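You operate a simulated robot arm through the tools that you are given. There is no shell and no other tool.

Carry out the task below with a simulated robot arm. There is one attempt and no reset: what you move stays moved.

TASK
Wind the guide crank till the drift shows within 1 mm of zero.
Fine: blue knob to 2; switch on, hold creep, read the drift display, wind, creep again; switch off.

Only the result counts: the job must be done as asked and must still hold three seconds after the hand-in. Knocking over, shifting, dropping, spilling or breaking anything else fails it.

THE ROBOT
A 6-joint arm with a two-finger gripper, fixed in place. Base frame: the origin is at the foot of the arm, x ahead of it, y to its left, z up. Readings come in m, degrees, newtons and seconds.
Its first joint turns from -166.0 to 166.0 degrees. Payload 2.45 kg.
The TCP is the grasp point between the finger pads, 0.02 m short of the fingertips. In the tool frame z runs along the fingers and y along their closing line. Largest opening 0.14 m; the body of the gripper starts 0.168 m behind the TCP.
Orientation is told as [roll, pitch, yaw] about the base's x, y, z axes, in that order, counted from this pose: with the fingers straight down and closing along the base's y, the tool's x points along the base's -x, its y along +y and its z along -z.

THE INTERFACE
- The arm moves only by the tool arm_command. Its argument "targets" is text: rows parted by semicolons, each of 7 numbers parted by spaces: the shift along the tool's x, y, z in m, then the turn, a rotation vector about the tool's x, y, z in degrees, then the gripper command, from -1 (fully open) to 1 (shut), values between in proportion. In form: x y z rx ry rz claw; .... A call has 1 to 20 rows; each row is the pose to reach, as a shift and turn from the pose commanded when the call began, along the tool's axes at that moment. Each row takes 0.2 s and may step no farther than 0.05 m and 8.6 degrees from the row before; otherwise, or with a gripper value out of range, the whole call is refused. Where a pose cannot be reached the arm comes as near as it can. A force on the tool above 50 N (or 10 N above the force at the start of the call, whichever is more), or a blocked arm, ends the call early, and 0.2 s more pass. Each finger travels about 0.045 m/s and halts on what it meets, pressing with about 42 N; the grip force reading is that of the motor and also rises with nothing between the fingers. The clock runs only during rows and for 0.2 s after the last one: add rows that repeat a pose to give the fingers time. It gives the time, the measured TCP pose, the force on the tool (base axes), the opening and the grip force at its end, in the units of the frame above (readings bear some noise), with the torque about the TCP (base axes, N m) and any sound that the robot's microphone picked up, and new pictures: "show" is both (left out), scene, wrist or none.
- Cameras (640 x 400 px; columns grow to the right, rows downward): "scene" is fixed at [0.0471, 0.5, 1.1832]; the picture's right is [0.41, -0.91, 0.00], its down [-0.62, -0.28, -0.74] and it looks along [0.67, 0.30, -0.68] (base axes); focal length 363 px, centre (320, 200). "wrist" rides on the gripper at [0.078, 0.011, -0.209] in the tool frame; the picture's right is [-0.14, 0.99, 0.00], its down [-0.92, -0.13, -0.37] and it looks along [-0.36, -0.05, 0.93] (tool axes); focal length 280 px, centre (320, 200).
- point_at(camera, pixels): for up to 12 pixels [column, row] of the newest picture of that camera ("zoom" is the newest enlarged one), the place [x, y, z] in the base frame of the surface seen there, good to about 0.002 m. The clock stands still meanwhile.
- close_up(camera, box): a new picture of the part [left, top, right, bottom] of that camera's present view, enlarged. The clock stands still meanwhile.
- sign_off(): hands the job in; it is judged then, once.

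Open the gripper and draw the arm clear of the work before you hand the job in, unless the task says otherwise.

The tools are called after "Call:" as name(argument=value, ...) on one line, values as JSON. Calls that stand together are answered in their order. arm_command: Moves the arm, as the interface text tells. Its arguments: {"type":"object","properties":{"targets":{"type":"string"},"show":{"type":"string","enum":["both","scene","wrist","none"]}},"required":["targets"]} The other tools are called the same way: point_at (camera, pixels) gives the place of the surface under pixels of a picture; close_up (camera, box) takes an enlarged picture of a part of a camera's view; sign_off () hands the job in.

At the start:

```text
time_s: 0.0
position: [0.5113, 0.7329, 0.7838]
ee_rot: [0.0, 0.1, 0.0]
wrist_force: [-0.3, 0.1, 0.4]
torque: [0.0, -0.01, -0.01]
width: 0.14
finger_force: 0.0
```

scene: 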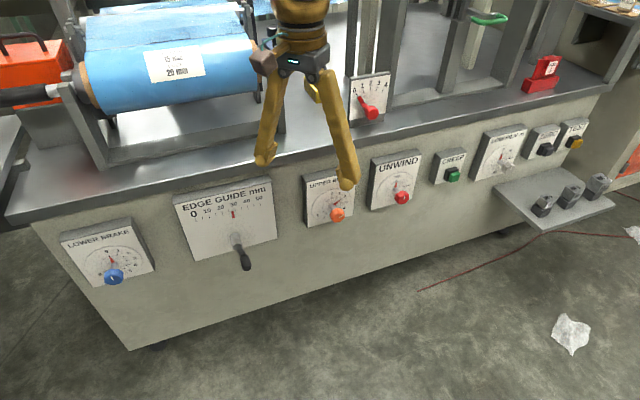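
wrist: 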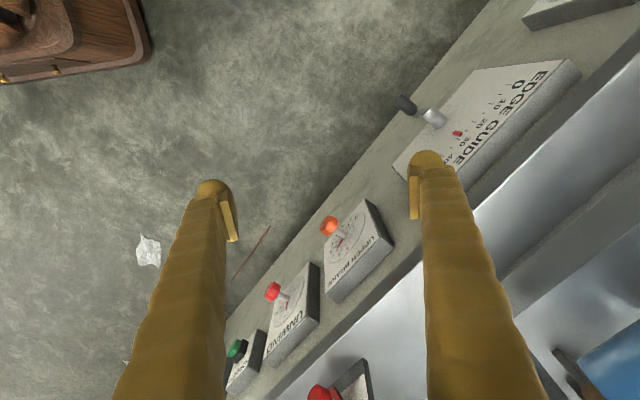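

I start by looking closer at the panel: the blue knob (113,277), guide crank (240,255), and the right-hand controls (440-580,110-200).

Call:
close_up(camera="scene", box=[50, 170, 290, 320])

Call:
close_up(camera="scene", box=[420, 90, 640, 230])

Call:
close_up(camera="scene", box=[290, 60, 460, 230])

```text
2.67 times, centred on (170, 245) of scene
```

zoom: 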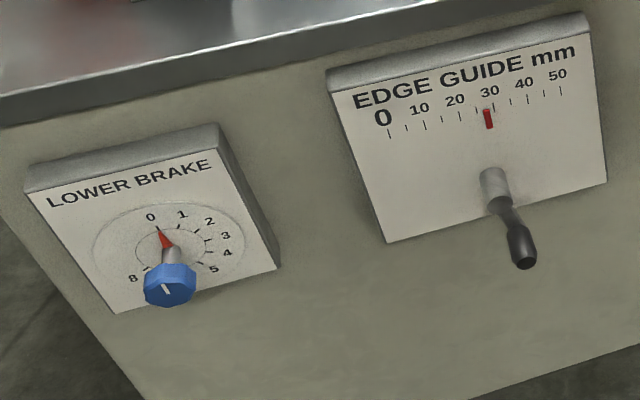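

```text
2.86 times, centred on (530, 160) of scene
```

zoom: 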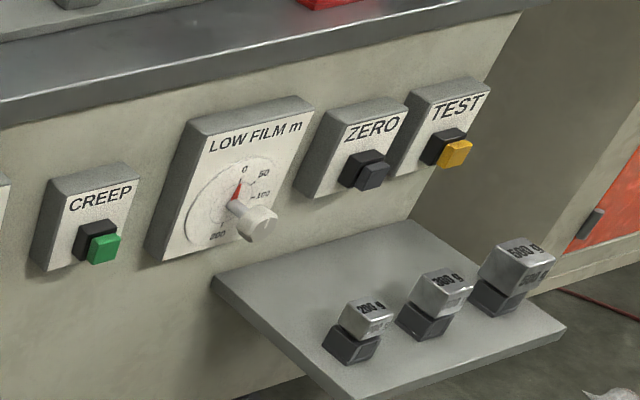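

```text
2.35 times, centred on (375, 145) of scene
```

zoom: 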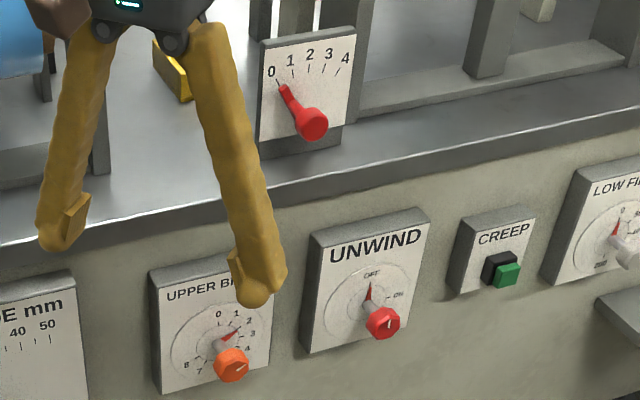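

I look for the drift display and other features in the top parts of the scene and wrist views.

Call:
close_up(camera="scene", box=[320, 0, 640, 130])

Call:
close_up(camera="scene", box=[0, 0, 320, 180])

Call:
close_up(camera="wrist", box=[200, 180, 640, 400])

```text
2.00 times, centred on (480, 65) of scene
```

zoom: 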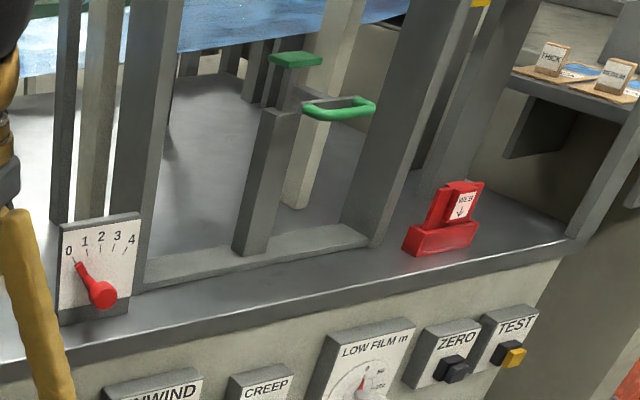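

```text
2.00 times, centred on (160, 90) of scene
```

zoom: 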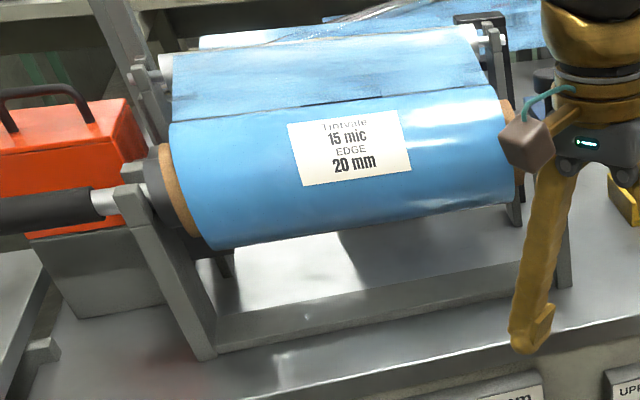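

```text
1.45 times, centred on (420, 290) of wrist
```

zoom: 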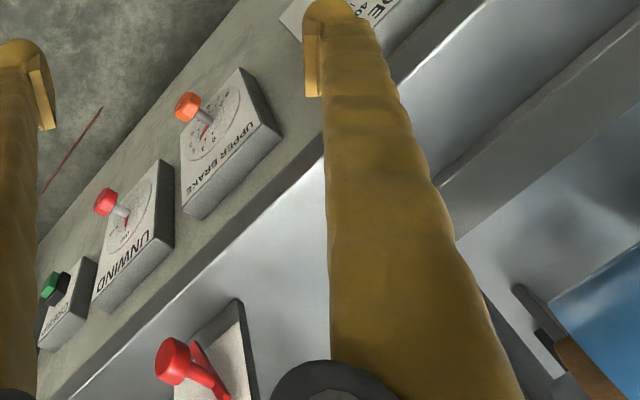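

I measure the panel controls: labels and knobs in the scene picture.

Call:
point_at(camera="scene", pixels=[[113, 277], [68, 238], [128, 222], [80, 285], [150, 268], [238, 248], [245, 264], [180, 205], [268, 182], [195, 258], [275, 237], [232, 214]])

Call:
point_at(camera="scene", pixels=[[337, 215], [402, 198], [376, 166], [419, 152], [373, 208], [415, 192], [453, 173], [450, 180], [437, 160], [352, 85], [372, 113], [355, 117]])

Call:
point_at(camera="scene", pixels=[[30, 230], [130, 349], [20, 215], [320, 290], [300, 150], [420, 250], [545, 150], [577, 143], [505, 165], [544, 205], [500, 185], [610, 205]])

```text
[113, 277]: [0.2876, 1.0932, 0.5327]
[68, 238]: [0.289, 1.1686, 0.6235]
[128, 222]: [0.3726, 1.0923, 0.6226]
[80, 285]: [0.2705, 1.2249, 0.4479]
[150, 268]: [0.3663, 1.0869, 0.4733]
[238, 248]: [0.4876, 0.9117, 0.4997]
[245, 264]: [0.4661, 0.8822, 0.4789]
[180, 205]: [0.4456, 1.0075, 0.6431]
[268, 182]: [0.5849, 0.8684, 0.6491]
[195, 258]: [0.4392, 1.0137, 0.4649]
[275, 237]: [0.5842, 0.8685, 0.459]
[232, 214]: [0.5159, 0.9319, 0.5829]
```

```text
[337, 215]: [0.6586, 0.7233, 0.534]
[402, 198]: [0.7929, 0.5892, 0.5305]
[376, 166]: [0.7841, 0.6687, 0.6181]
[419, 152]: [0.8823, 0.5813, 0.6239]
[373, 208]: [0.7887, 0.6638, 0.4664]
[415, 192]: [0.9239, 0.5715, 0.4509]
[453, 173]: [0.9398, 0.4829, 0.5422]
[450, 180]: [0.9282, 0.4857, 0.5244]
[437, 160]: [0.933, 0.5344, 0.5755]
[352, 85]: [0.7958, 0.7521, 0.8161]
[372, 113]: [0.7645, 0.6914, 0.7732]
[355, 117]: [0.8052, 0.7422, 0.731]
```

```text
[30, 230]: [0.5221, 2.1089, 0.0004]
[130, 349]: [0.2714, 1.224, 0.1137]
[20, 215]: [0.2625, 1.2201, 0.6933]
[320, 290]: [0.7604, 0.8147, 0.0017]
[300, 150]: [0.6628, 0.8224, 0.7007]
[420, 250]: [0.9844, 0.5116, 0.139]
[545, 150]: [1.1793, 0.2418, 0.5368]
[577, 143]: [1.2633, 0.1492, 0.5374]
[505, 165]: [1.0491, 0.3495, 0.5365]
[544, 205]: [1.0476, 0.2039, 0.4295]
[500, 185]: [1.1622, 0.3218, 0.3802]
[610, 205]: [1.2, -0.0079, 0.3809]
```

The panel is vertical at about 45° (faces toward -x,-y); box fronts lie near x+y=1.455. No drift display is visible yet, so I turn the tool toward horizontal, backing off a bit, to look around with the wrist camera.

Call:
arm_command(targets="0.01 -0.01 0 -2.9 -7.1 -2.9 -1; 0.02 -0.02 0 -5.9 -14.2 -5.9 -1; 0.03 -0.03 0 -8.8 -21.2 -8.8 -1; 0.04 -0.04 0 -11.7 -28.3 -11.7 -1; 0.05 -0.05 0 -14.7 -35.4 -14.7 -1; 0.06 -0.06 0 -17.6 -42.5 -17.6 -1")

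```text
time_s: 1.6
position: [0.4585, 0.6479, 0.7811]
ee_rot: [14.1, -41.8, 3.6]
wrist_force: [0.3, -0.3, 0.0]
torque: [0.01, 0.01, 0.0]
width: 0.1399
finger_force: 0.1
out of reach, approached as far as the arm can: row 6
stopped in row 6: the arm was blocked; the commanded pose is now the measured one
```

scene: 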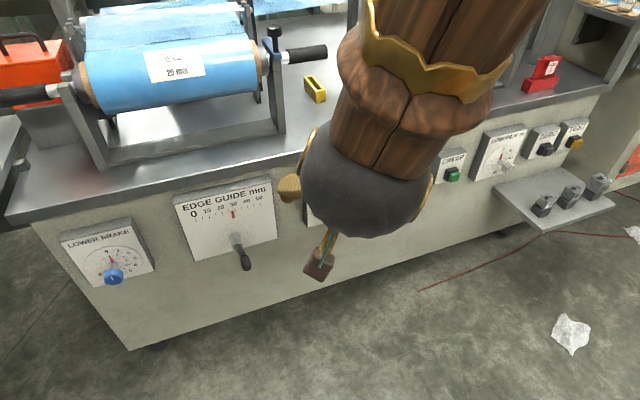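
wrist: 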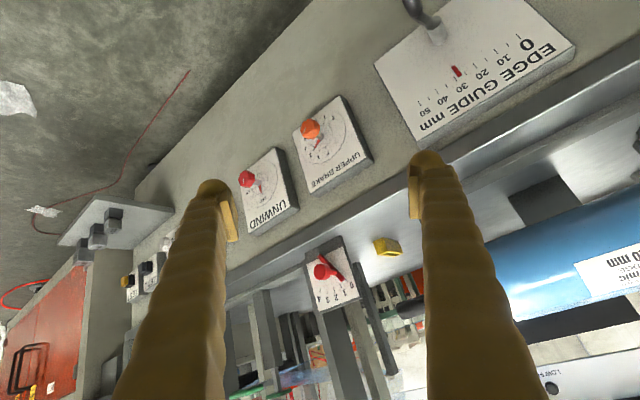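

The arm stopped at a reach limit (folded too far). The wrist view now shows more of the machine upside down; I check the white sign at (570,385) and the area around.

Call:
close_up(camera="wrist", box=[440, 250, 640, 400])

Call:
close_up(camera="wrist", box=[200, 220, 460, 400])

Call:
close_up(camera="scene", box=[230, 0, 390, 110])

```text
2.67 times, centred on (540, 325) of wrist
```

zoom: 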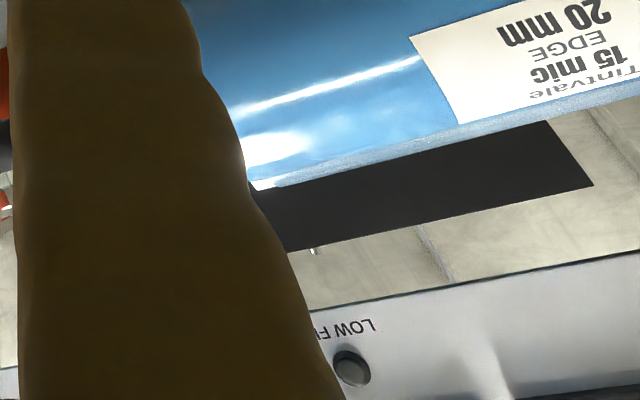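

```text
2.22 times, centred on (330, 310) of wrist
```

zoom: 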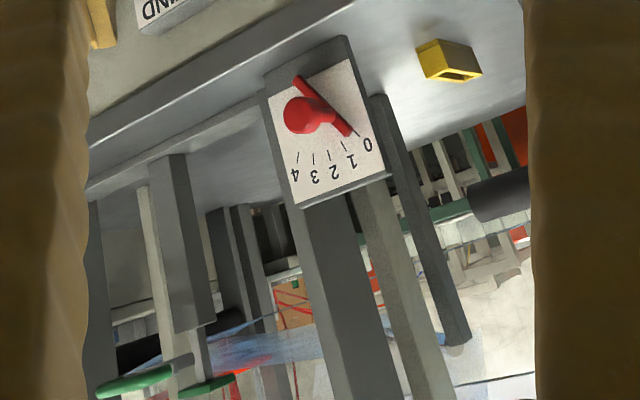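

```text
3.64 times, centred on (310, 55) of scene
```

zoom: 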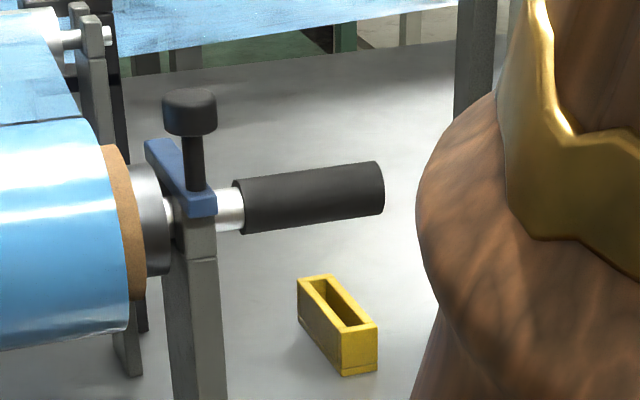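

The overhead beam carries a "LOW FILM" lamp, so the drift display is likely beside it overhead. I extend outward (less folded) and then continue turning the tool to horizontal.

Call:
arm_command(targets="-0.01 0.017 0.036 0 0 0 -1; -0.02 0.033 0.073 0 0 0 -1; -0.03 0.05 0.109 0 0 0 -1; -0.03 0.05 0.109 -3.7 -6.2 -3.2 -1; -0.03 0.05 0.109 -7.4 -12.3 -6.5 -1; -0.03 0.05 0.109 -11 -18.5 -9.7 -1; -0.03 0.05 0.109 -14.7 -24.6 -13 -1; -0.03 0.05 0.109 -18.4 -30.8 -16.2 -1; -0.03 0.05 0.109 -22 -36.9 -19.5 -1; -0.03 0.05 0.109 -25.7 -43.1 -22.7 -1")

```text
time_s: 3.8
position: [0.5526, 0.7582, 0.7491]
ee_rot: [-84.5, -81.7, 129.0]
wrist_force: [1.3, -0.9, -0.1]
torque: [-0.05, 0.02, 0.04]
width: 0.1398
finger_force: 0.1
out of reach, approached as far as the arm can: row 4, 5, 6, 7, 8, 9, 10
```

scene: 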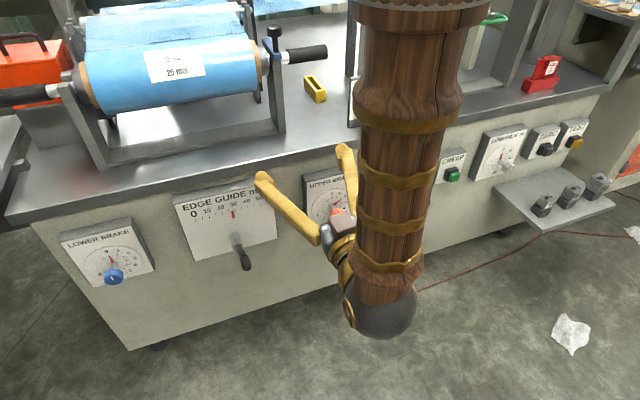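
wrist: 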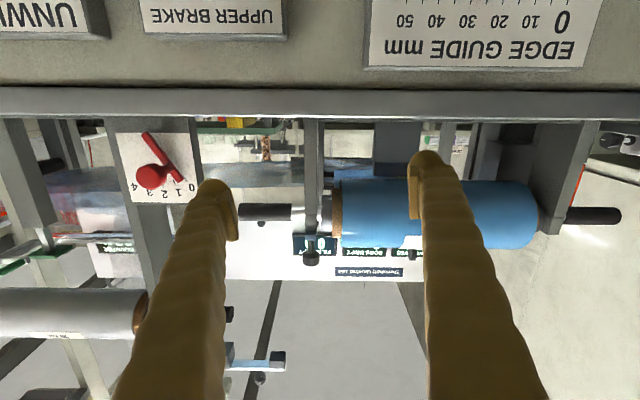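

Now the tool is almost horizontal and the wrist view (upside down) shows something with labels at (310-400,245). I enlarge it.

Call:
close_up(camera="wrist", box=[230, 190, 430, 315])

Call:
close_up(camera="wrist", box=[0, 100, 320, 300])

Call:
close_up(camera="wrist", box=[320, 200, 640, 400])

Call:
close_up(camera="wrist", box=[0, 230, 320, 400])

```text
3.20 times, centred on (330, 252) of wrist
```

zoom: 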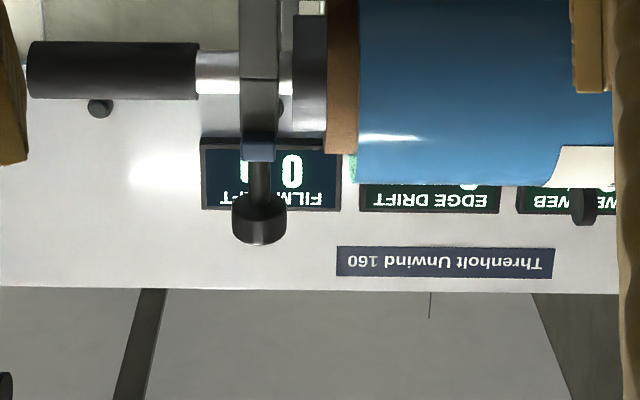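

```text
2.00 times, centred on (160, 200) of wrist
```

zoom: 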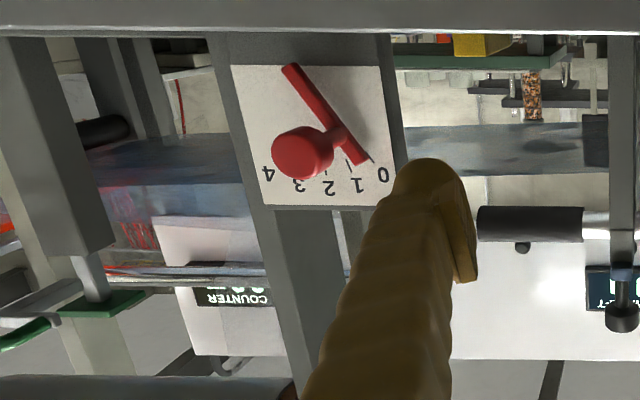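

```text
2.00 times, centred on (480, 300) of wrist
```

zoom: 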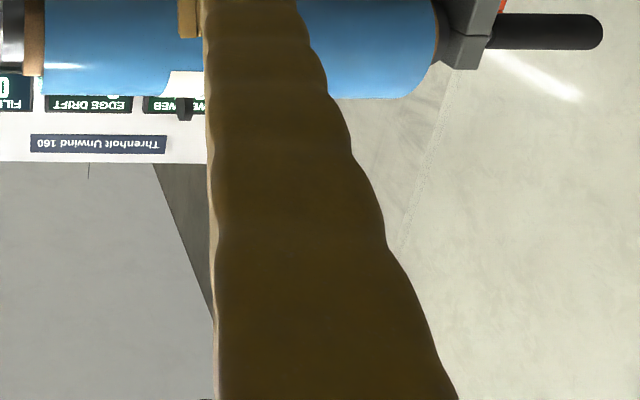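

```text
2.00 times, centred on (160, 315) of wrist
```

zoom: 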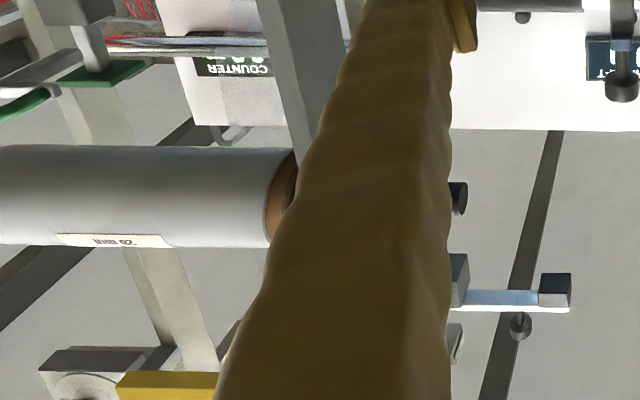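

The displays ("FILM LEFT", "EDGE DRIFT", "WEB…") are on a back panel above the roll. I measure where they are.

Call:
point_at(camera="wrist", pixels=[[375, 253], [310, 248], [400, 253], [370, 271], [290, 265], [410, 270], [350, 230], [150, 175], [118, 248], [420, 340], [262, 377], [540, 190]])

```text
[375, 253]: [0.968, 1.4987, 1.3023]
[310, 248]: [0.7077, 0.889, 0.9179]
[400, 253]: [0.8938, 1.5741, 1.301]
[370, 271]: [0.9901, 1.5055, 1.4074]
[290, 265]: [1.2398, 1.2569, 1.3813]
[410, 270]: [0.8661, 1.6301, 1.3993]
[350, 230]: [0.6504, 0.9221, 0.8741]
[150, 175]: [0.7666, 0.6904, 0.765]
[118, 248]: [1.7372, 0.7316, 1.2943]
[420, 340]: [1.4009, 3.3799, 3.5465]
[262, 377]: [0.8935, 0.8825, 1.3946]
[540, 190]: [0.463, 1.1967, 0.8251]
```

Displays sit at about (0.97, 1.50, 1.28). The tool is now pointing at the panel with only ~8° roll error, apparently at a wrist limit, so I roll the tool the other way (~172° about its own axis) to bring the camera above the gripper.

Call:
arm_command(targets="0 0 0 0 0 -8.5 -1; 0 0 0 0 0 -17 -1; 0 0 0 0 0 -25.5 -1; 0 0 0 0 0 -34 -1; 0 0 0 0 0 -42.5 -1; 0 0 0 0 0 -51 -1; 0 0 0 0 0 -59.5 -1; 0 0 0 0 0 -68 -1; 0 0 0 0 0 -76.5 -1; 0 0 0 0 0 -85 -1")

```text
time_s: 6.0
position: [0.5544, 0.7608, 0.7508]
ee_rot: [-89.1, 3.5, 134.4]
wrist_force: [0.5, 0.0, 1.0]
torque: [0.01, 0.0, 0.02]
width: 0.1402
finger_force: 0.1
```

scene: 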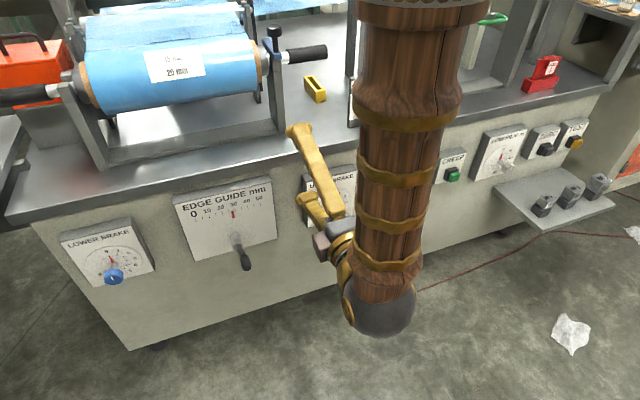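
wrist: 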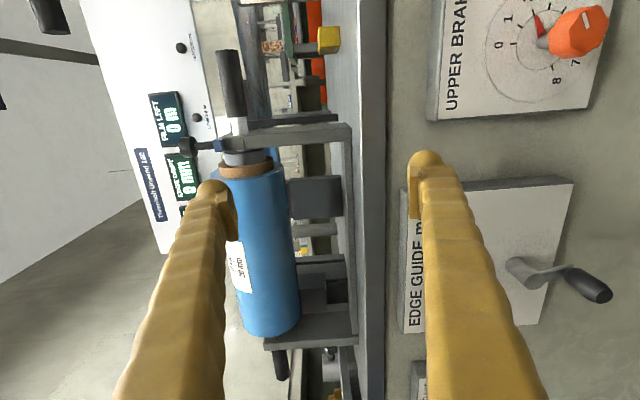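

The side-rolled view shows the displays at (168,120) and (183,178). I enlarge them.

Call:
close_up(camera="wrist", box=[110, 70, 260, 240])

Call:
point_at(camera="wrist", pixels=[[181, 176], [168, 120], [200, 180], [215, 60], [330, 200], [230, 60], [165, 170]])

```text
2.35 times, centred on (185, 155) of wrist
```

zoom: 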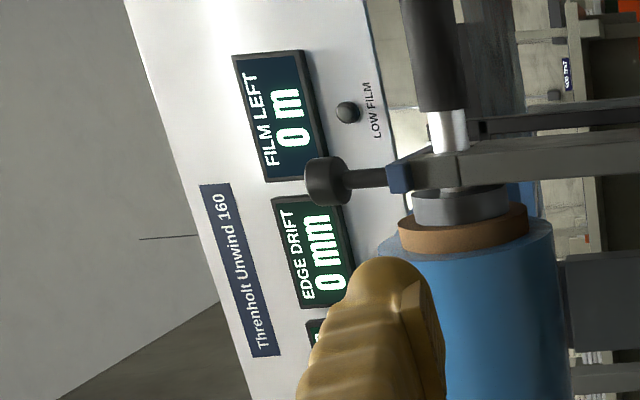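

```text
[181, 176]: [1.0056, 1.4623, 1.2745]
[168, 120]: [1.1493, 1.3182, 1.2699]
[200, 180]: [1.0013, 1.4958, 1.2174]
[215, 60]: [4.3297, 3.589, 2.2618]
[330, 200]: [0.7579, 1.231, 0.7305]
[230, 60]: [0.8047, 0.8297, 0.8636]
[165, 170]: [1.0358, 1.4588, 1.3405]
```

EDGE DRIFT reads 0 mm now (machine off). Next I back off, continue the roll so the camera is above, and travel left/down to stand in front of the blue knob.

Call:
arm_command(targets="0 0 -0.04 0 0 -4 -1; 0 0 -0.08 0 0 -8 -1; -0.035 0.018 -0.08 0 0 -14.5 -1; -0.07 0.036 -0.08 0 0 -21 -1; -0.105 0.054 -0.08 0 0 -27.5 -1; -0.14 0.072 -0.08 0 0 -34 -1; -0.175 0.09 -0.08 0 0 -40.5 -1; -0.21 0.108 -0.08 0 0 -47 -1; -0.245 0.126 -0.08 0 0 -53.5 -1; -0.28 0.144 -0.08 0 0 -60 -1; -0.315 0.162 -0.08 0 0 -66.5 -1; -0.35 0.18 -0.08 0 0 -73 -1; -0.385 0.198 -0.08 0 0 -80 -1; -0.42 0.215 -0.08 0 0 -87 -1")

```text
time_s: 9.0
position: [0.2075, 0.9931, 0.5122]
ee_rot: [27.1, 89.0, -108.6]
wrist_force: [-0.4, 0.3, 0.0]
torque: [-0.04, 0.0, 0.01]
width: 0.1403
finger_force: 0.0
```

scene: 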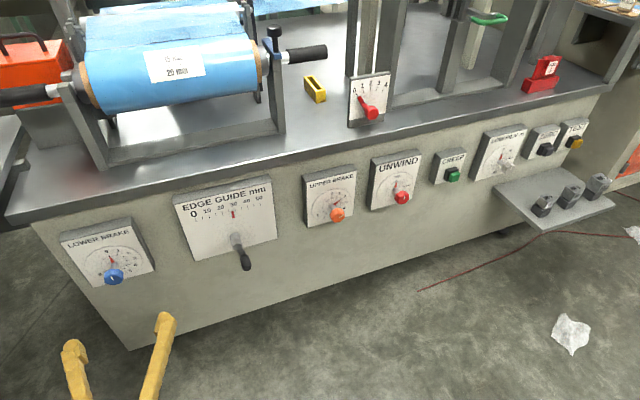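
wrist: 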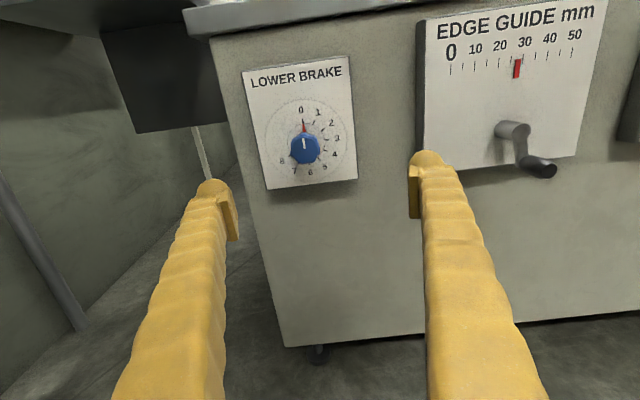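

Great upright view: the blue knob is at (305,147) in the wrist picture. I enlarge it and measure.

Call:
close_up(camera="wrist", box=[240, 50, 370, 200])

Call:
point_at(camera="wrist", pixels=[[305, 150], [293, 150], [317, 150], [305, 160], [304, 132], [250, 85], [345, 75], [265, 185], [355, 178], [335, 165], [290, 65], [513, 130]])

Call:
close_up(camera="wrist", box=[410, 0, 610, 190])

```text
2.67 times, centred on (305, 125) of wrist
```

zoom: 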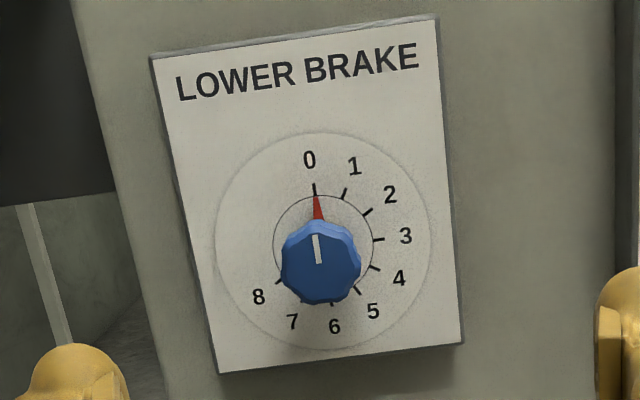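

```text
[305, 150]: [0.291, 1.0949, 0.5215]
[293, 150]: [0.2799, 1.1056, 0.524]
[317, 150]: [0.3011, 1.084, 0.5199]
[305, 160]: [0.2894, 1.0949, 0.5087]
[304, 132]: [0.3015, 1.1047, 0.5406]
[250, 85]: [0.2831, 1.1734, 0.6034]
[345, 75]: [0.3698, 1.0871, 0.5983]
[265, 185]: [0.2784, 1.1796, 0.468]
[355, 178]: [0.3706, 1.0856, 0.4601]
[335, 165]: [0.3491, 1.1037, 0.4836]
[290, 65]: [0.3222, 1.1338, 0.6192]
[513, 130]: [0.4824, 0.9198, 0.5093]
```

```text
2.11 times, centred on (510, 95) of wrist
```

zoom: 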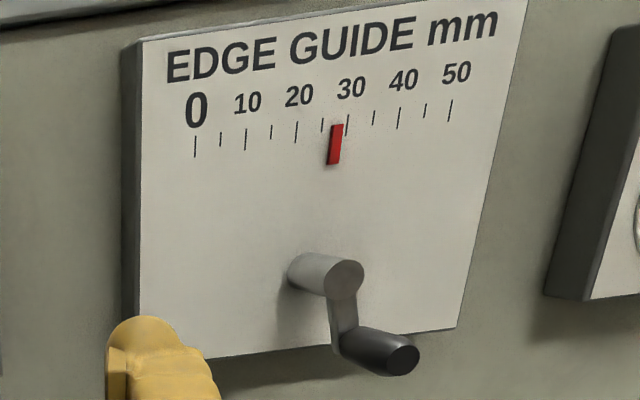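

The dial has 30° per mark (0 top, 3 right, 6 bottom); knob axis at d≈0.98 from base along the normal, z≈0.522. I align with the knob axis, narrow the fingers to ~0.07 m and advance part way.

Call:
arm_command(targets="0.004 -0.005 0.02 0.2 0.3 0 -0.7; 0.008 -0.01 0.04 0.5 0.6 0 -0.4; 0.012 -0.014 0.06 0.7 0.9 0 0; 0.012 -0.014 0.08 0.7 0.9 0 0; 0.012 -0.014 0.08 0.7 0.9 0 0")

```text
time_s: 10.2
position: [0.256, 1.0592, 0.5251]
ee_rot: [85.9, 89.6, -49.1]
wrist_force: [0.2, 0.7, -0.2]
torque: [0.0, 0.0, 0.02]
width: 0.0698
finger_force: 0.0
```

scene: 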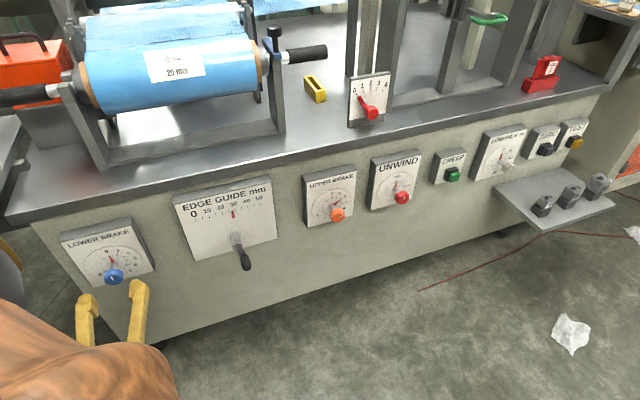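
wrist: 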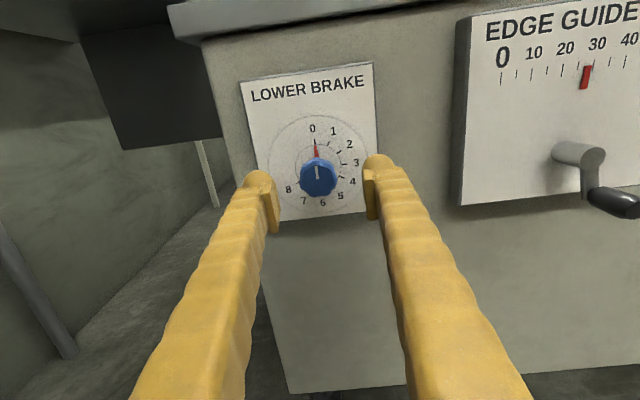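

TCP is at d=0.930, t=-0.568, well lined up. I recheck the knob's centre height before gripping.

Call:
point_at(camera="wrist", pixels=[[318, 180], [318, 168], [318, 190], [303, 180], [334, 178], [318, 195], [318, 165], [316, 150]])

Call:
close_up(camera="wrist", box=[250, 110, 390, 230])

```text
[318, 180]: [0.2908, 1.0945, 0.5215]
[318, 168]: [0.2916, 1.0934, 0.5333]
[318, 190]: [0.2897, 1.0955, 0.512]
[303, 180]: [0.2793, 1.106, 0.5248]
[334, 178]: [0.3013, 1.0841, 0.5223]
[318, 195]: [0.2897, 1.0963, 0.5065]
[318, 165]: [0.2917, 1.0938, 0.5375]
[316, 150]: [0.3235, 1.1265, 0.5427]
```

```text
3.33 times, centred on (320, 170) of wrist
```

zoom: 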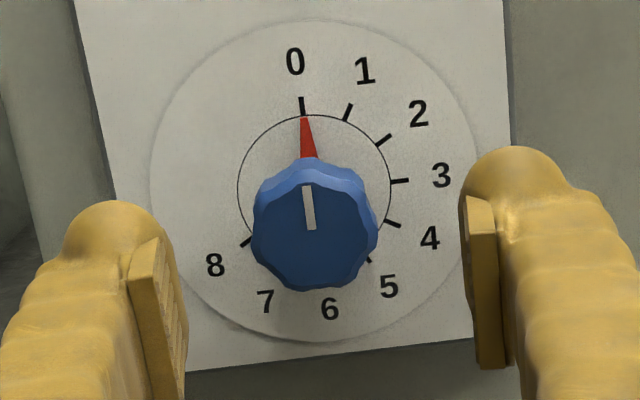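

Knob centre is z≈0.522, t≈-0.568. I advance 0.06 m, then close on the knob.

Call:
arm_command(targets="-0.003 0 0.03 0 0 0 0; -0.003 0 0.06 0 0 0 0; -0.003 0 0.06 0 0 0 0; -0.003 0 0.06 0 0 0 0.6; -0.003 0 0.06 0 0 0 0.6; -0.003 0 0.06 0 0 0 0.6; -0.003 0 0.06 0 0 0 0.6")

```text
time_s: 11.8
position: [0.2968, 1.1022, 0.5218]
ee_rot: [86.4, 89.6, -48.5]
wrist_force: [-7.5, 18.8, -4.2]
torque: [-0.05, 0.02, 0.17]
width: 0.0368
finger_force: 42.5
```

scene: 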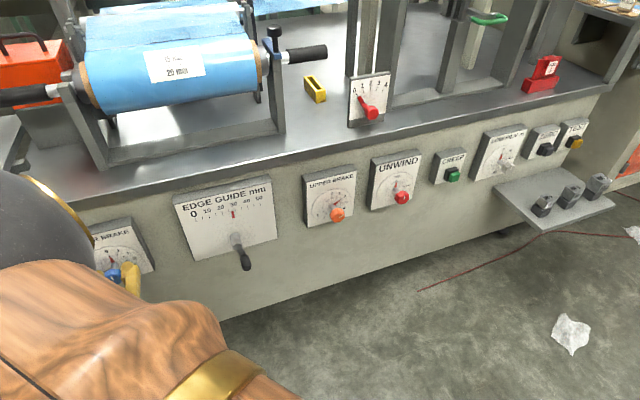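
wrist: 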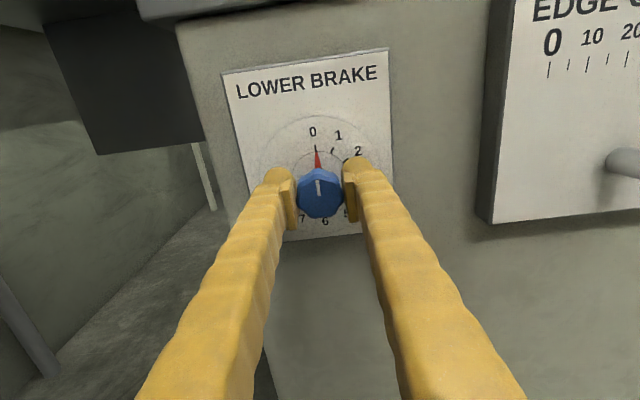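

Grip closed at 0.037 m on the blue knob with a slight side load (~19 N to the left). I relieve that by 1.5 mm left and turn +60° clockwise.

Call:
arm_command(targets="0 -0.0015 0 0 0 0 0.6; 0 -0.0015 0 0 0 7.5 0.6; 0 -0.0015 0 0 0 15 0.6; 0 -0.0015 0 0 0 22.5 0.6; 0 -0.0015 0 0 0 30 0.6; 0 -0.0015 0 0 0 37.5 0.6; 0 -0.0015 0 0 0 45 0.6; 0 -0.0015 0 0 0 52.5 0.6; 0 -0.0015 0 0 0 60 0.6; 0 -0.0015 0 0 0 60 0.6")

```text
time_s: 14.0
position: [0.2951, 1.1037, 0.5214]
ee_rot: [-90.0, 30.4, 134.9]
wrist_force: [-45.1, 4.3, 20.9]
torque: [0.32, -0.42, 0.71]
width: 0.0366
finger_force: 44.8
```

scene: 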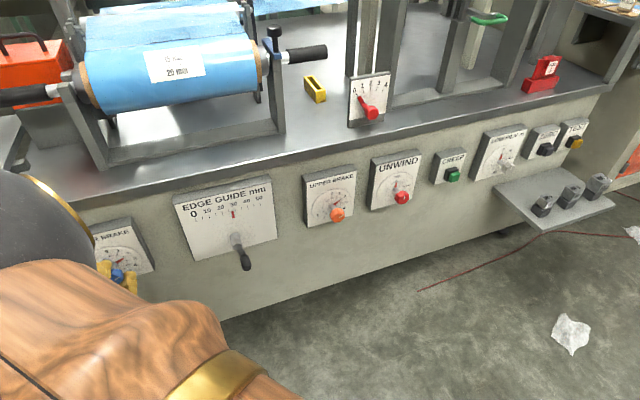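
wrist: 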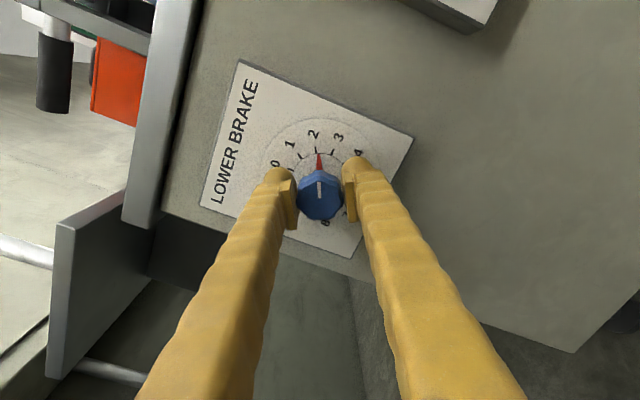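

The pointer seems to be at 2; I enlarge to check.

Call:
close_up(camera="wrist", box=[250, 100, 390, 230])

```text
3.08 times, centred on (320, 165) of wrist
```

zoom: 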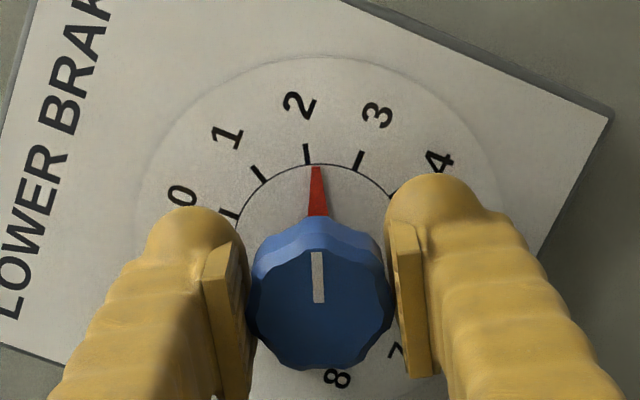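

The pointer stands slightly past 2 (by about 6°, the knob turned a little as the fingers closed). I turn back 6.5° and look again.

Call:
arm_command(targets="0 0 0 0 0 -3.3 0.6; 0 0 0 0 0 -6.5 0.6; 0 0 0 0 0 -6.5 0.6", show="wrist")

Call:
close_up(camera="wrist", box=[250, 100, 390, 230])

```text
time_s: 14.8
position: [0.2989, 1.1029, 0.5232]
ee_rot: [-90.0, 36.7, 135.1]
wrist_force: [-25.7, 40.1, 23.0]
torque: [-0.19, 0.21, -0.33]
width: 0.0342
finger_force: 45.1
```

wrist: 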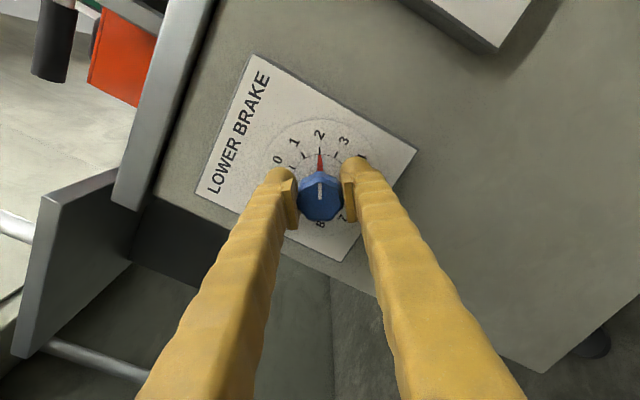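

```text
3.08 times, centred on (320, 165) of wrist
```

zoom: 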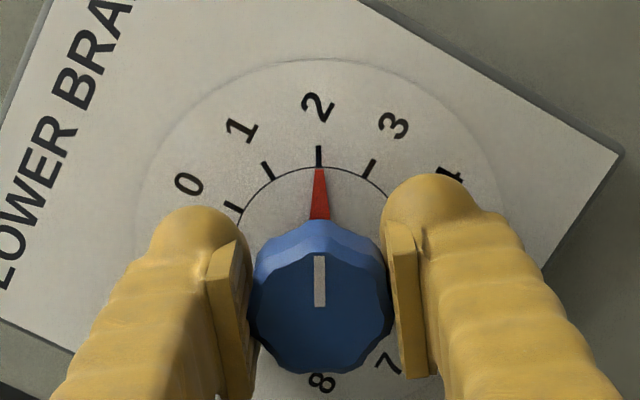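

The pointer now sits right on 2. I open the fingers and check that it stays.

Call:
arm_command(targets="0 0 0 0 0 0 0.2; 0 0 0 0 0 0 0; 0 0 0 0 0 0 0; 0 0 -0.03 0 0 0 0; 0 0 -0.06 0 0 0 0; 0 0 -0.09 0 0 0 0; 0 0 -0.12 0 0 0 0; 0 0 -0.12 0 0 0 0")

Call:
close_up(camera="wrist", box=[250, 90, 390, 220])

```text
time_s: 16.6
position: [0.2113, 1.0153, 0.5214]
ee_rot: [-90.0, 36.9, 135.1]
wrist_force: [0.9, 0.9, 0.7]
torque: [0.0, 0.03, 0.01]
width: 0.07
finger_force: 0.1
```

scene: 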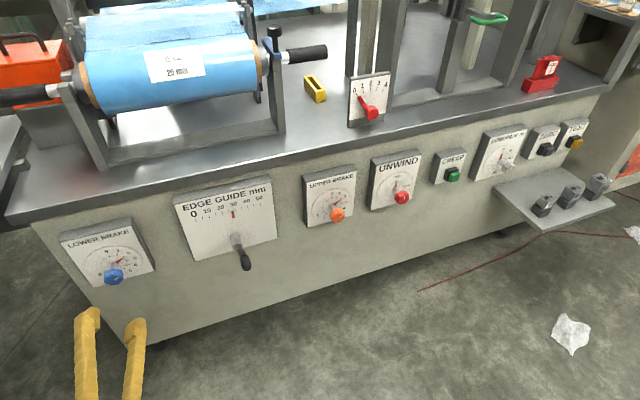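
wrist: 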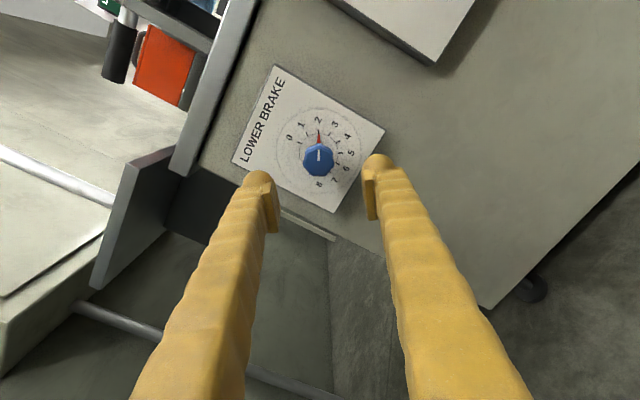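

```text
3.08 times, centred on (320, 155) of wrist
```

zoom: 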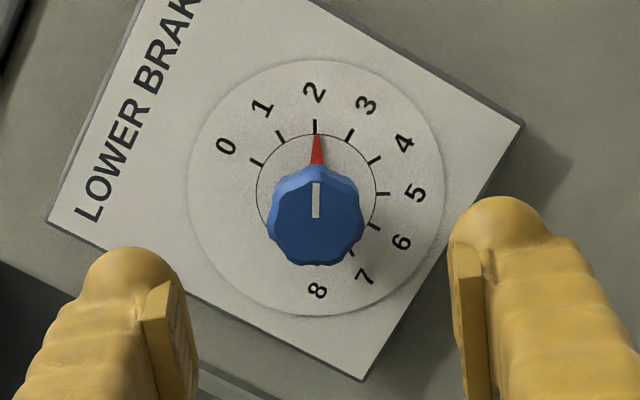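

The pointer rests on 2 (within ~0.1). Next I travel right at this stand-off to the UNWIND switch, rolling the tool back upright.

Call:
arm_command(targets="0.0379 0.0277 0 0 0 -3.57 0; 0.0759 0.0555 0 0 0 -7.13 0; 0.1138 0.0832 0 0 0 -10.7 0; 0.1517 0.1109 0 0 0 -14.27 0; 0.1897 0.1387 0 0 0 -17.83 0; 0.2276 0.1664 0 0 0 -21.4 0; 0.2655 0.1941 0 0 0 -24.97 0; 0.3035 0.2219 0 0 0 -28.53 0; 0.3414 0.2496 0 0 0 -32.1 0; 0.3793 0.2773 0 0 0 -35.67 0; 0.4173 0.3051 0 0 0 -39.23 0; 0.4552 0.3328 0 0 0 -42.8 0; 0.4931 0.3605 0 0 0 -46.37 0; 0.5311 0.3883 0 0 0 -49.93 0; 0.569 0.416 0 0 0 -53.3 0")

```text
time_s: 19.8
position: [0.6188, 0.5903, 0.5343]
ee_rot: [168.4, 89.3, 23.6]
wrist_force: [0.5, 1.5, -0.4]
torque: [0.02, 0.0, -0.02]
width: 0.0696
finger_force: 0.1
out of reach, approached as far as the arm can: row 10, 11, 12, 13, 14, 15
```

scene: 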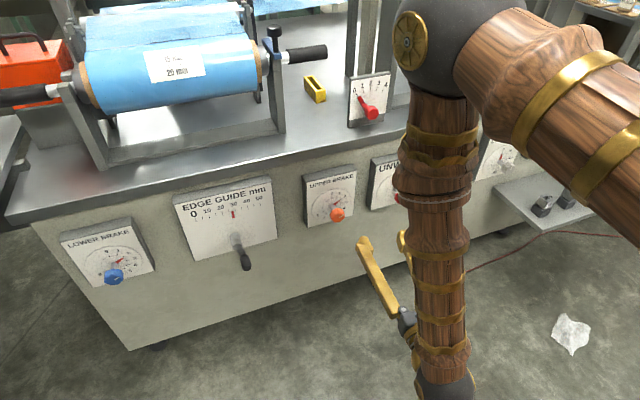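
wrist: 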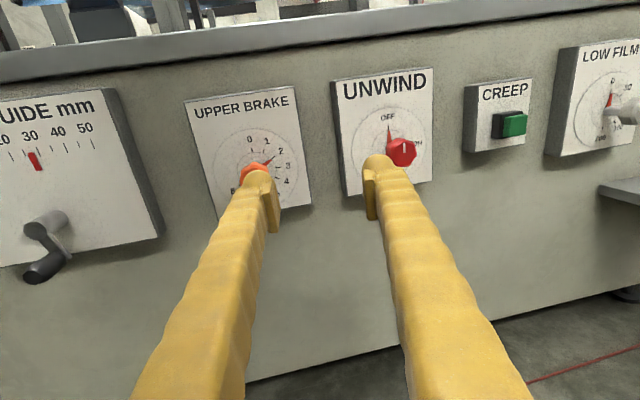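

The arm could not fold far enough at this stand-off; the TCP is at d≈0.855, t≈0.02 with about 10° yaw error. I measure the UNWIND knob, CREEP button and neighbours from this view.

Call:
point_at(camera="wrist", pixels=[[403, 152], [392, 153], [414, 152], [403, 163], [388, 130], [413, 140], [514, 125], [520, 118], [503, 125], [268, 170], [45, 225], [60, 260]])

Call:
close_up(camera="wrist", box=[330, 60, 540, 200])

```text
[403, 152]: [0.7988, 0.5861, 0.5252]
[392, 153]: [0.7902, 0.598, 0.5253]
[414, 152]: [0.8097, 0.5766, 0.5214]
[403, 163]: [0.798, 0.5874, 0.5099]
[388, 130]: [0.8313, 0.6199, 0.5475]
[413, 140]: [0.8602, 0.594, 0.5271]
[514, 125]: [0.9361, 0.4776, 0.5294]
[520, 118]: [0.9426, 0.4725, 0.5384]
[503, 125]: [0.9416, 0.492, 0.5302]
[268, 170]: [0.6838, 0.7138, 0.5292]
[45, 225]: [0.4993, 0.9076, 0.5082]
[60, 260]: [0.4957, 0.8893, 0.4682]
```

```text
2.86 times, centred on (435, 130) of wrist
```

zoom: 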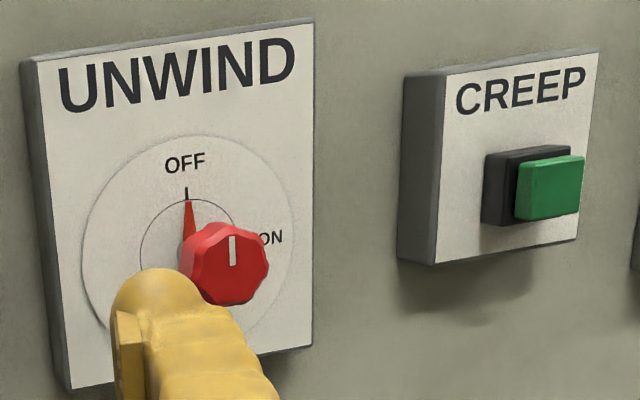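

The UNWIND knob axis is at t≈0.150, z≈0.522, face d≈0.979. I move forward and right to stand just in front of it, squaring the tool to the panel.

Call:
arm_command(targets="0 0.01 0.035 2 0 0 0; -0.004 0.03 0.06 4 0 0 0; -0.008 0.06 0.08 6 0 0 0; -0.012 0.09 0.086 8 0 0 0; -0.0123 0.1173 0.0863 9.8 0 0 0; -0.0123 0.1173 0.0863 9.8 0 0 0")

Call:
close_up(camera="wrist", box=[230, 60, 410, 230])

```text
time_s: 21.2
position: [0.66, 0.6163, 0.5076]
ee_rot: [178.0, 88.7, 32.1]
wrist_force: [0.2, -0.7, 0.2]
torque: [0.04, -0.01, -0.02]
width: 0.0699
finger_force: 0.1
out of reach, approached as far as the arm can: row 1, 2, 3, 4, 5, 6
```

scene: 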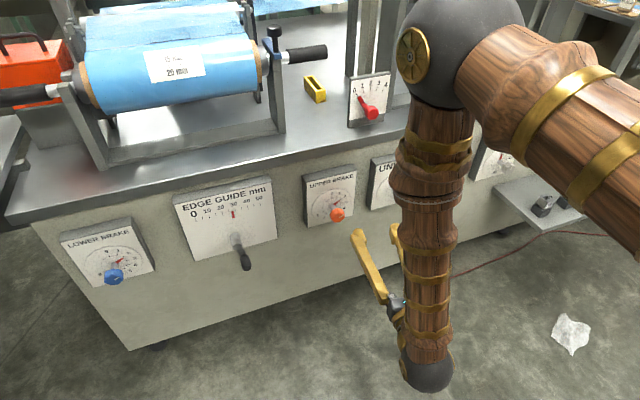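
wrist: 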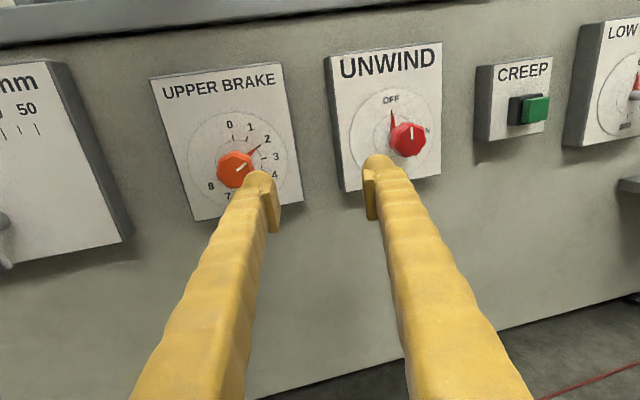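

```text
2.35 times, centred on (320, 145) of wrist
```

zoom: 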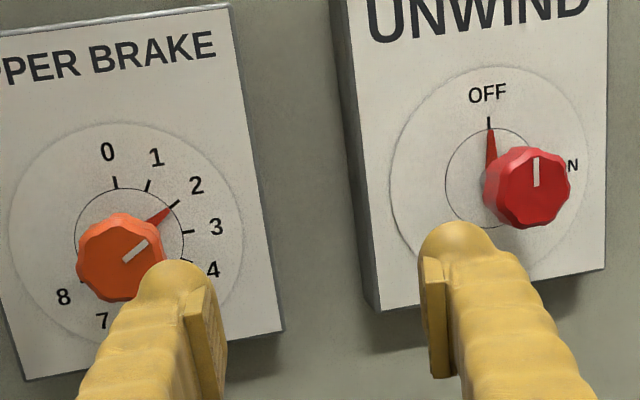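

The arm is stuck because a wrist joint (forearm roll) is at its limit with the tool just right of radial; to work on the right-hand controls I must come round with the forearm roll the other way. First I pitch the tool down 50° and draw back into free space.

Call:
arm_command(targets="0 0 0 0 -8 0 0; 0 0 0 0 -16 0 0; 0 0 0 0 -24 0 0; 0.018 0.015 -0.037 0 -31 0 0; 0.037 0.03 -0.074 0 -38 0 0; 0.055 0.045 -0.11 0 -44 0 0; 0.074 0.06 -0.147 0 -50 0 0; 0.092 0.076 -0.184 0 -50 0 0")

```text
time_s: 23.0
position: [0.5305, 0.4704, 0.6062]
ee_rot: [3.0, 41.1, -145.9]
wrist_force: [0.9, 0.1, 1.2]
torque: [0.02, 0.01, -0.02]
width: 0.0701
finger_force: 0.0
out of reach, approached as far as the arm can: row 2, 3, 4, 5, 6, 7, 8
```

scene: 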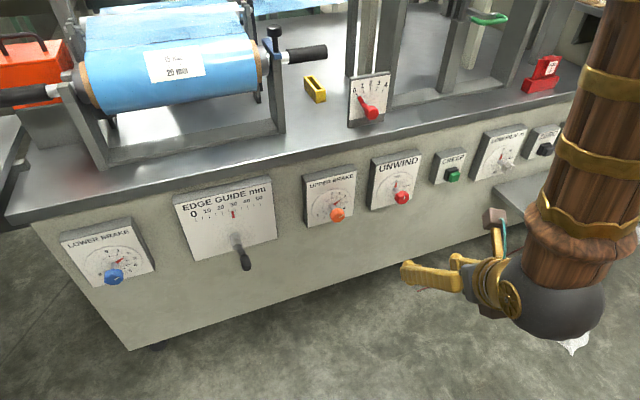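
wrist: 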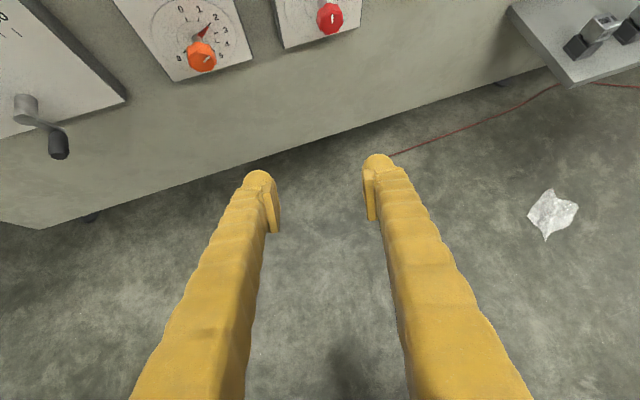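

Tool now points 49° below horizontal at azimuth ~30°. I swing it clockwise about the vertical (through right, inward, then left) to bring the forearm roll around; first 85°.

Call:
arm_command(targets="-0.004 0.001 -0.0034 -5.6 -0.34 6.4 0; -0.008 0.002 -0.0069 -11.2 -0.67 12.8 0; -0.012 0.0025 -0.0103 -16.8 -1 19.2 0; -0.016 0.0033 -0.0137 -22.4 -1.3 25.6 0; -0.02 0.0042 -0.0172 -27.9 -1.7 32 0; -0.024 0.005 -0.0206 -33.5 -2 38.4 0; -0.028 0.0058 -0.024 -39.1 -2.35 44.8 0; -0.032 0.0067 -0.0274 -44.7 -2.7 51.2 0; -0.036 0.0075 -0.0309 -50.3 -3 57.6 0; -0.04 0.0083 -0.0343 -55.9 -3.36 64 0")

```text
time_s: 25.2
position: [0.4904, 0.4402, 0.6063]
ee_rot: [3.0, 41.0, 128.8]
wrist_force: [0.5, 0.2, -0.3]
torque: [0.0, -0.03, -0.03]
width: 0.07
finger_force: 0.1
```

scene: 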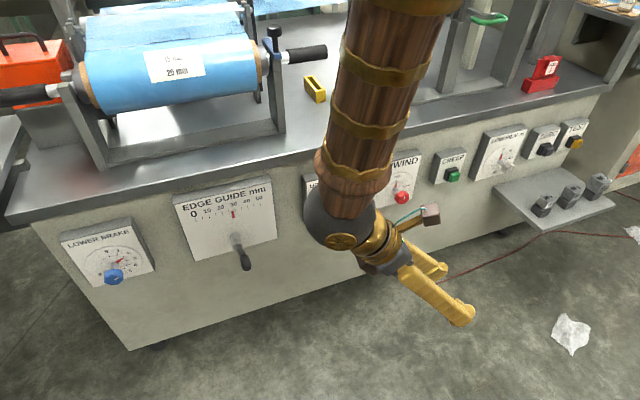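
wrist: 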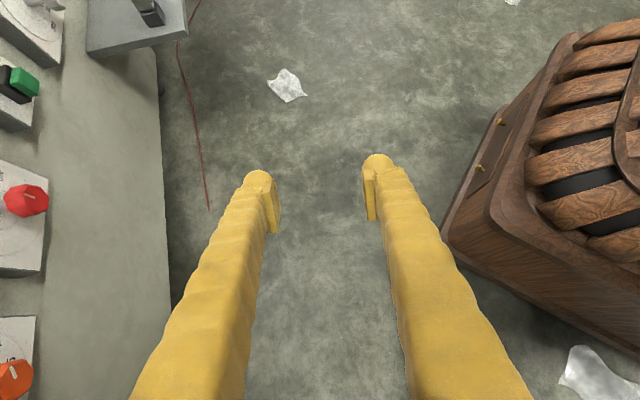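

The swing works (now pointing right, ~-56°). I continue 170° more about the vertical, easing slightly inward.

Call:
arm_command(targets="0.001 0.01 0.001 -5.6 -0.34 6.4 0; 0.002 0.02 0.002 -11.2 -0.67 12.8 0; 0.003 0.03 0.004 -16.8 -1 19.2 0; 0.0035 0.042 0.005 -22.4 -1.3 25.6 0; 0.0035 0.042 0.005 -27.9 -1.7 32 0; 0.0035 0.042 0.005 -33.5 -2 38.4 0; 0.0035 0.042 0.005 -39.1 -2.35 44.8 0; 0.0035 0.042 0.005 -44.7 -2.7 51.2 0; 0.0035 0.042 0.005 -50.3 -3 57.6 0; 0.0035 0.042 0.005 -55.9 -3.36 64 0; 0.0035 0.042 0.005 -61.5 -3.7 70.4 0; 0.0035 0.042 0.005 -67.1 -4 76.8 0")

```text
time_s: 27.8
position: [0.4608, 0.4099, 0.607]
ee_rot: [3.0, 41.0, 26.9]
wrist_force: [-0.2, 0.5, 0.7]
torque: [-0.02, 0.0, 0.02]
width: 0.0699
finger_force: 0.0
```

scene: 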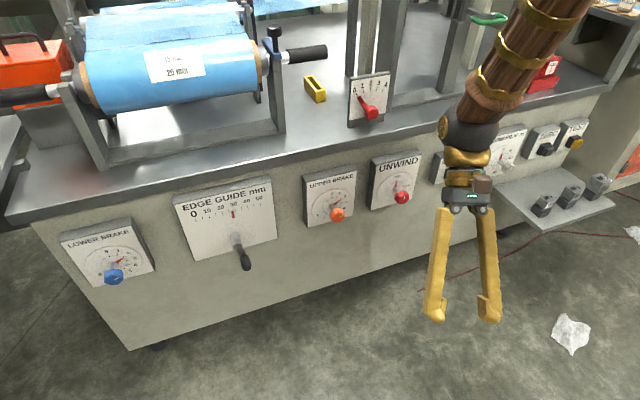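
wrist: 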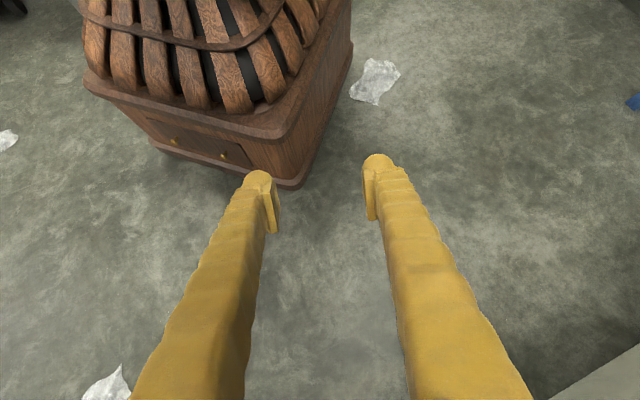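

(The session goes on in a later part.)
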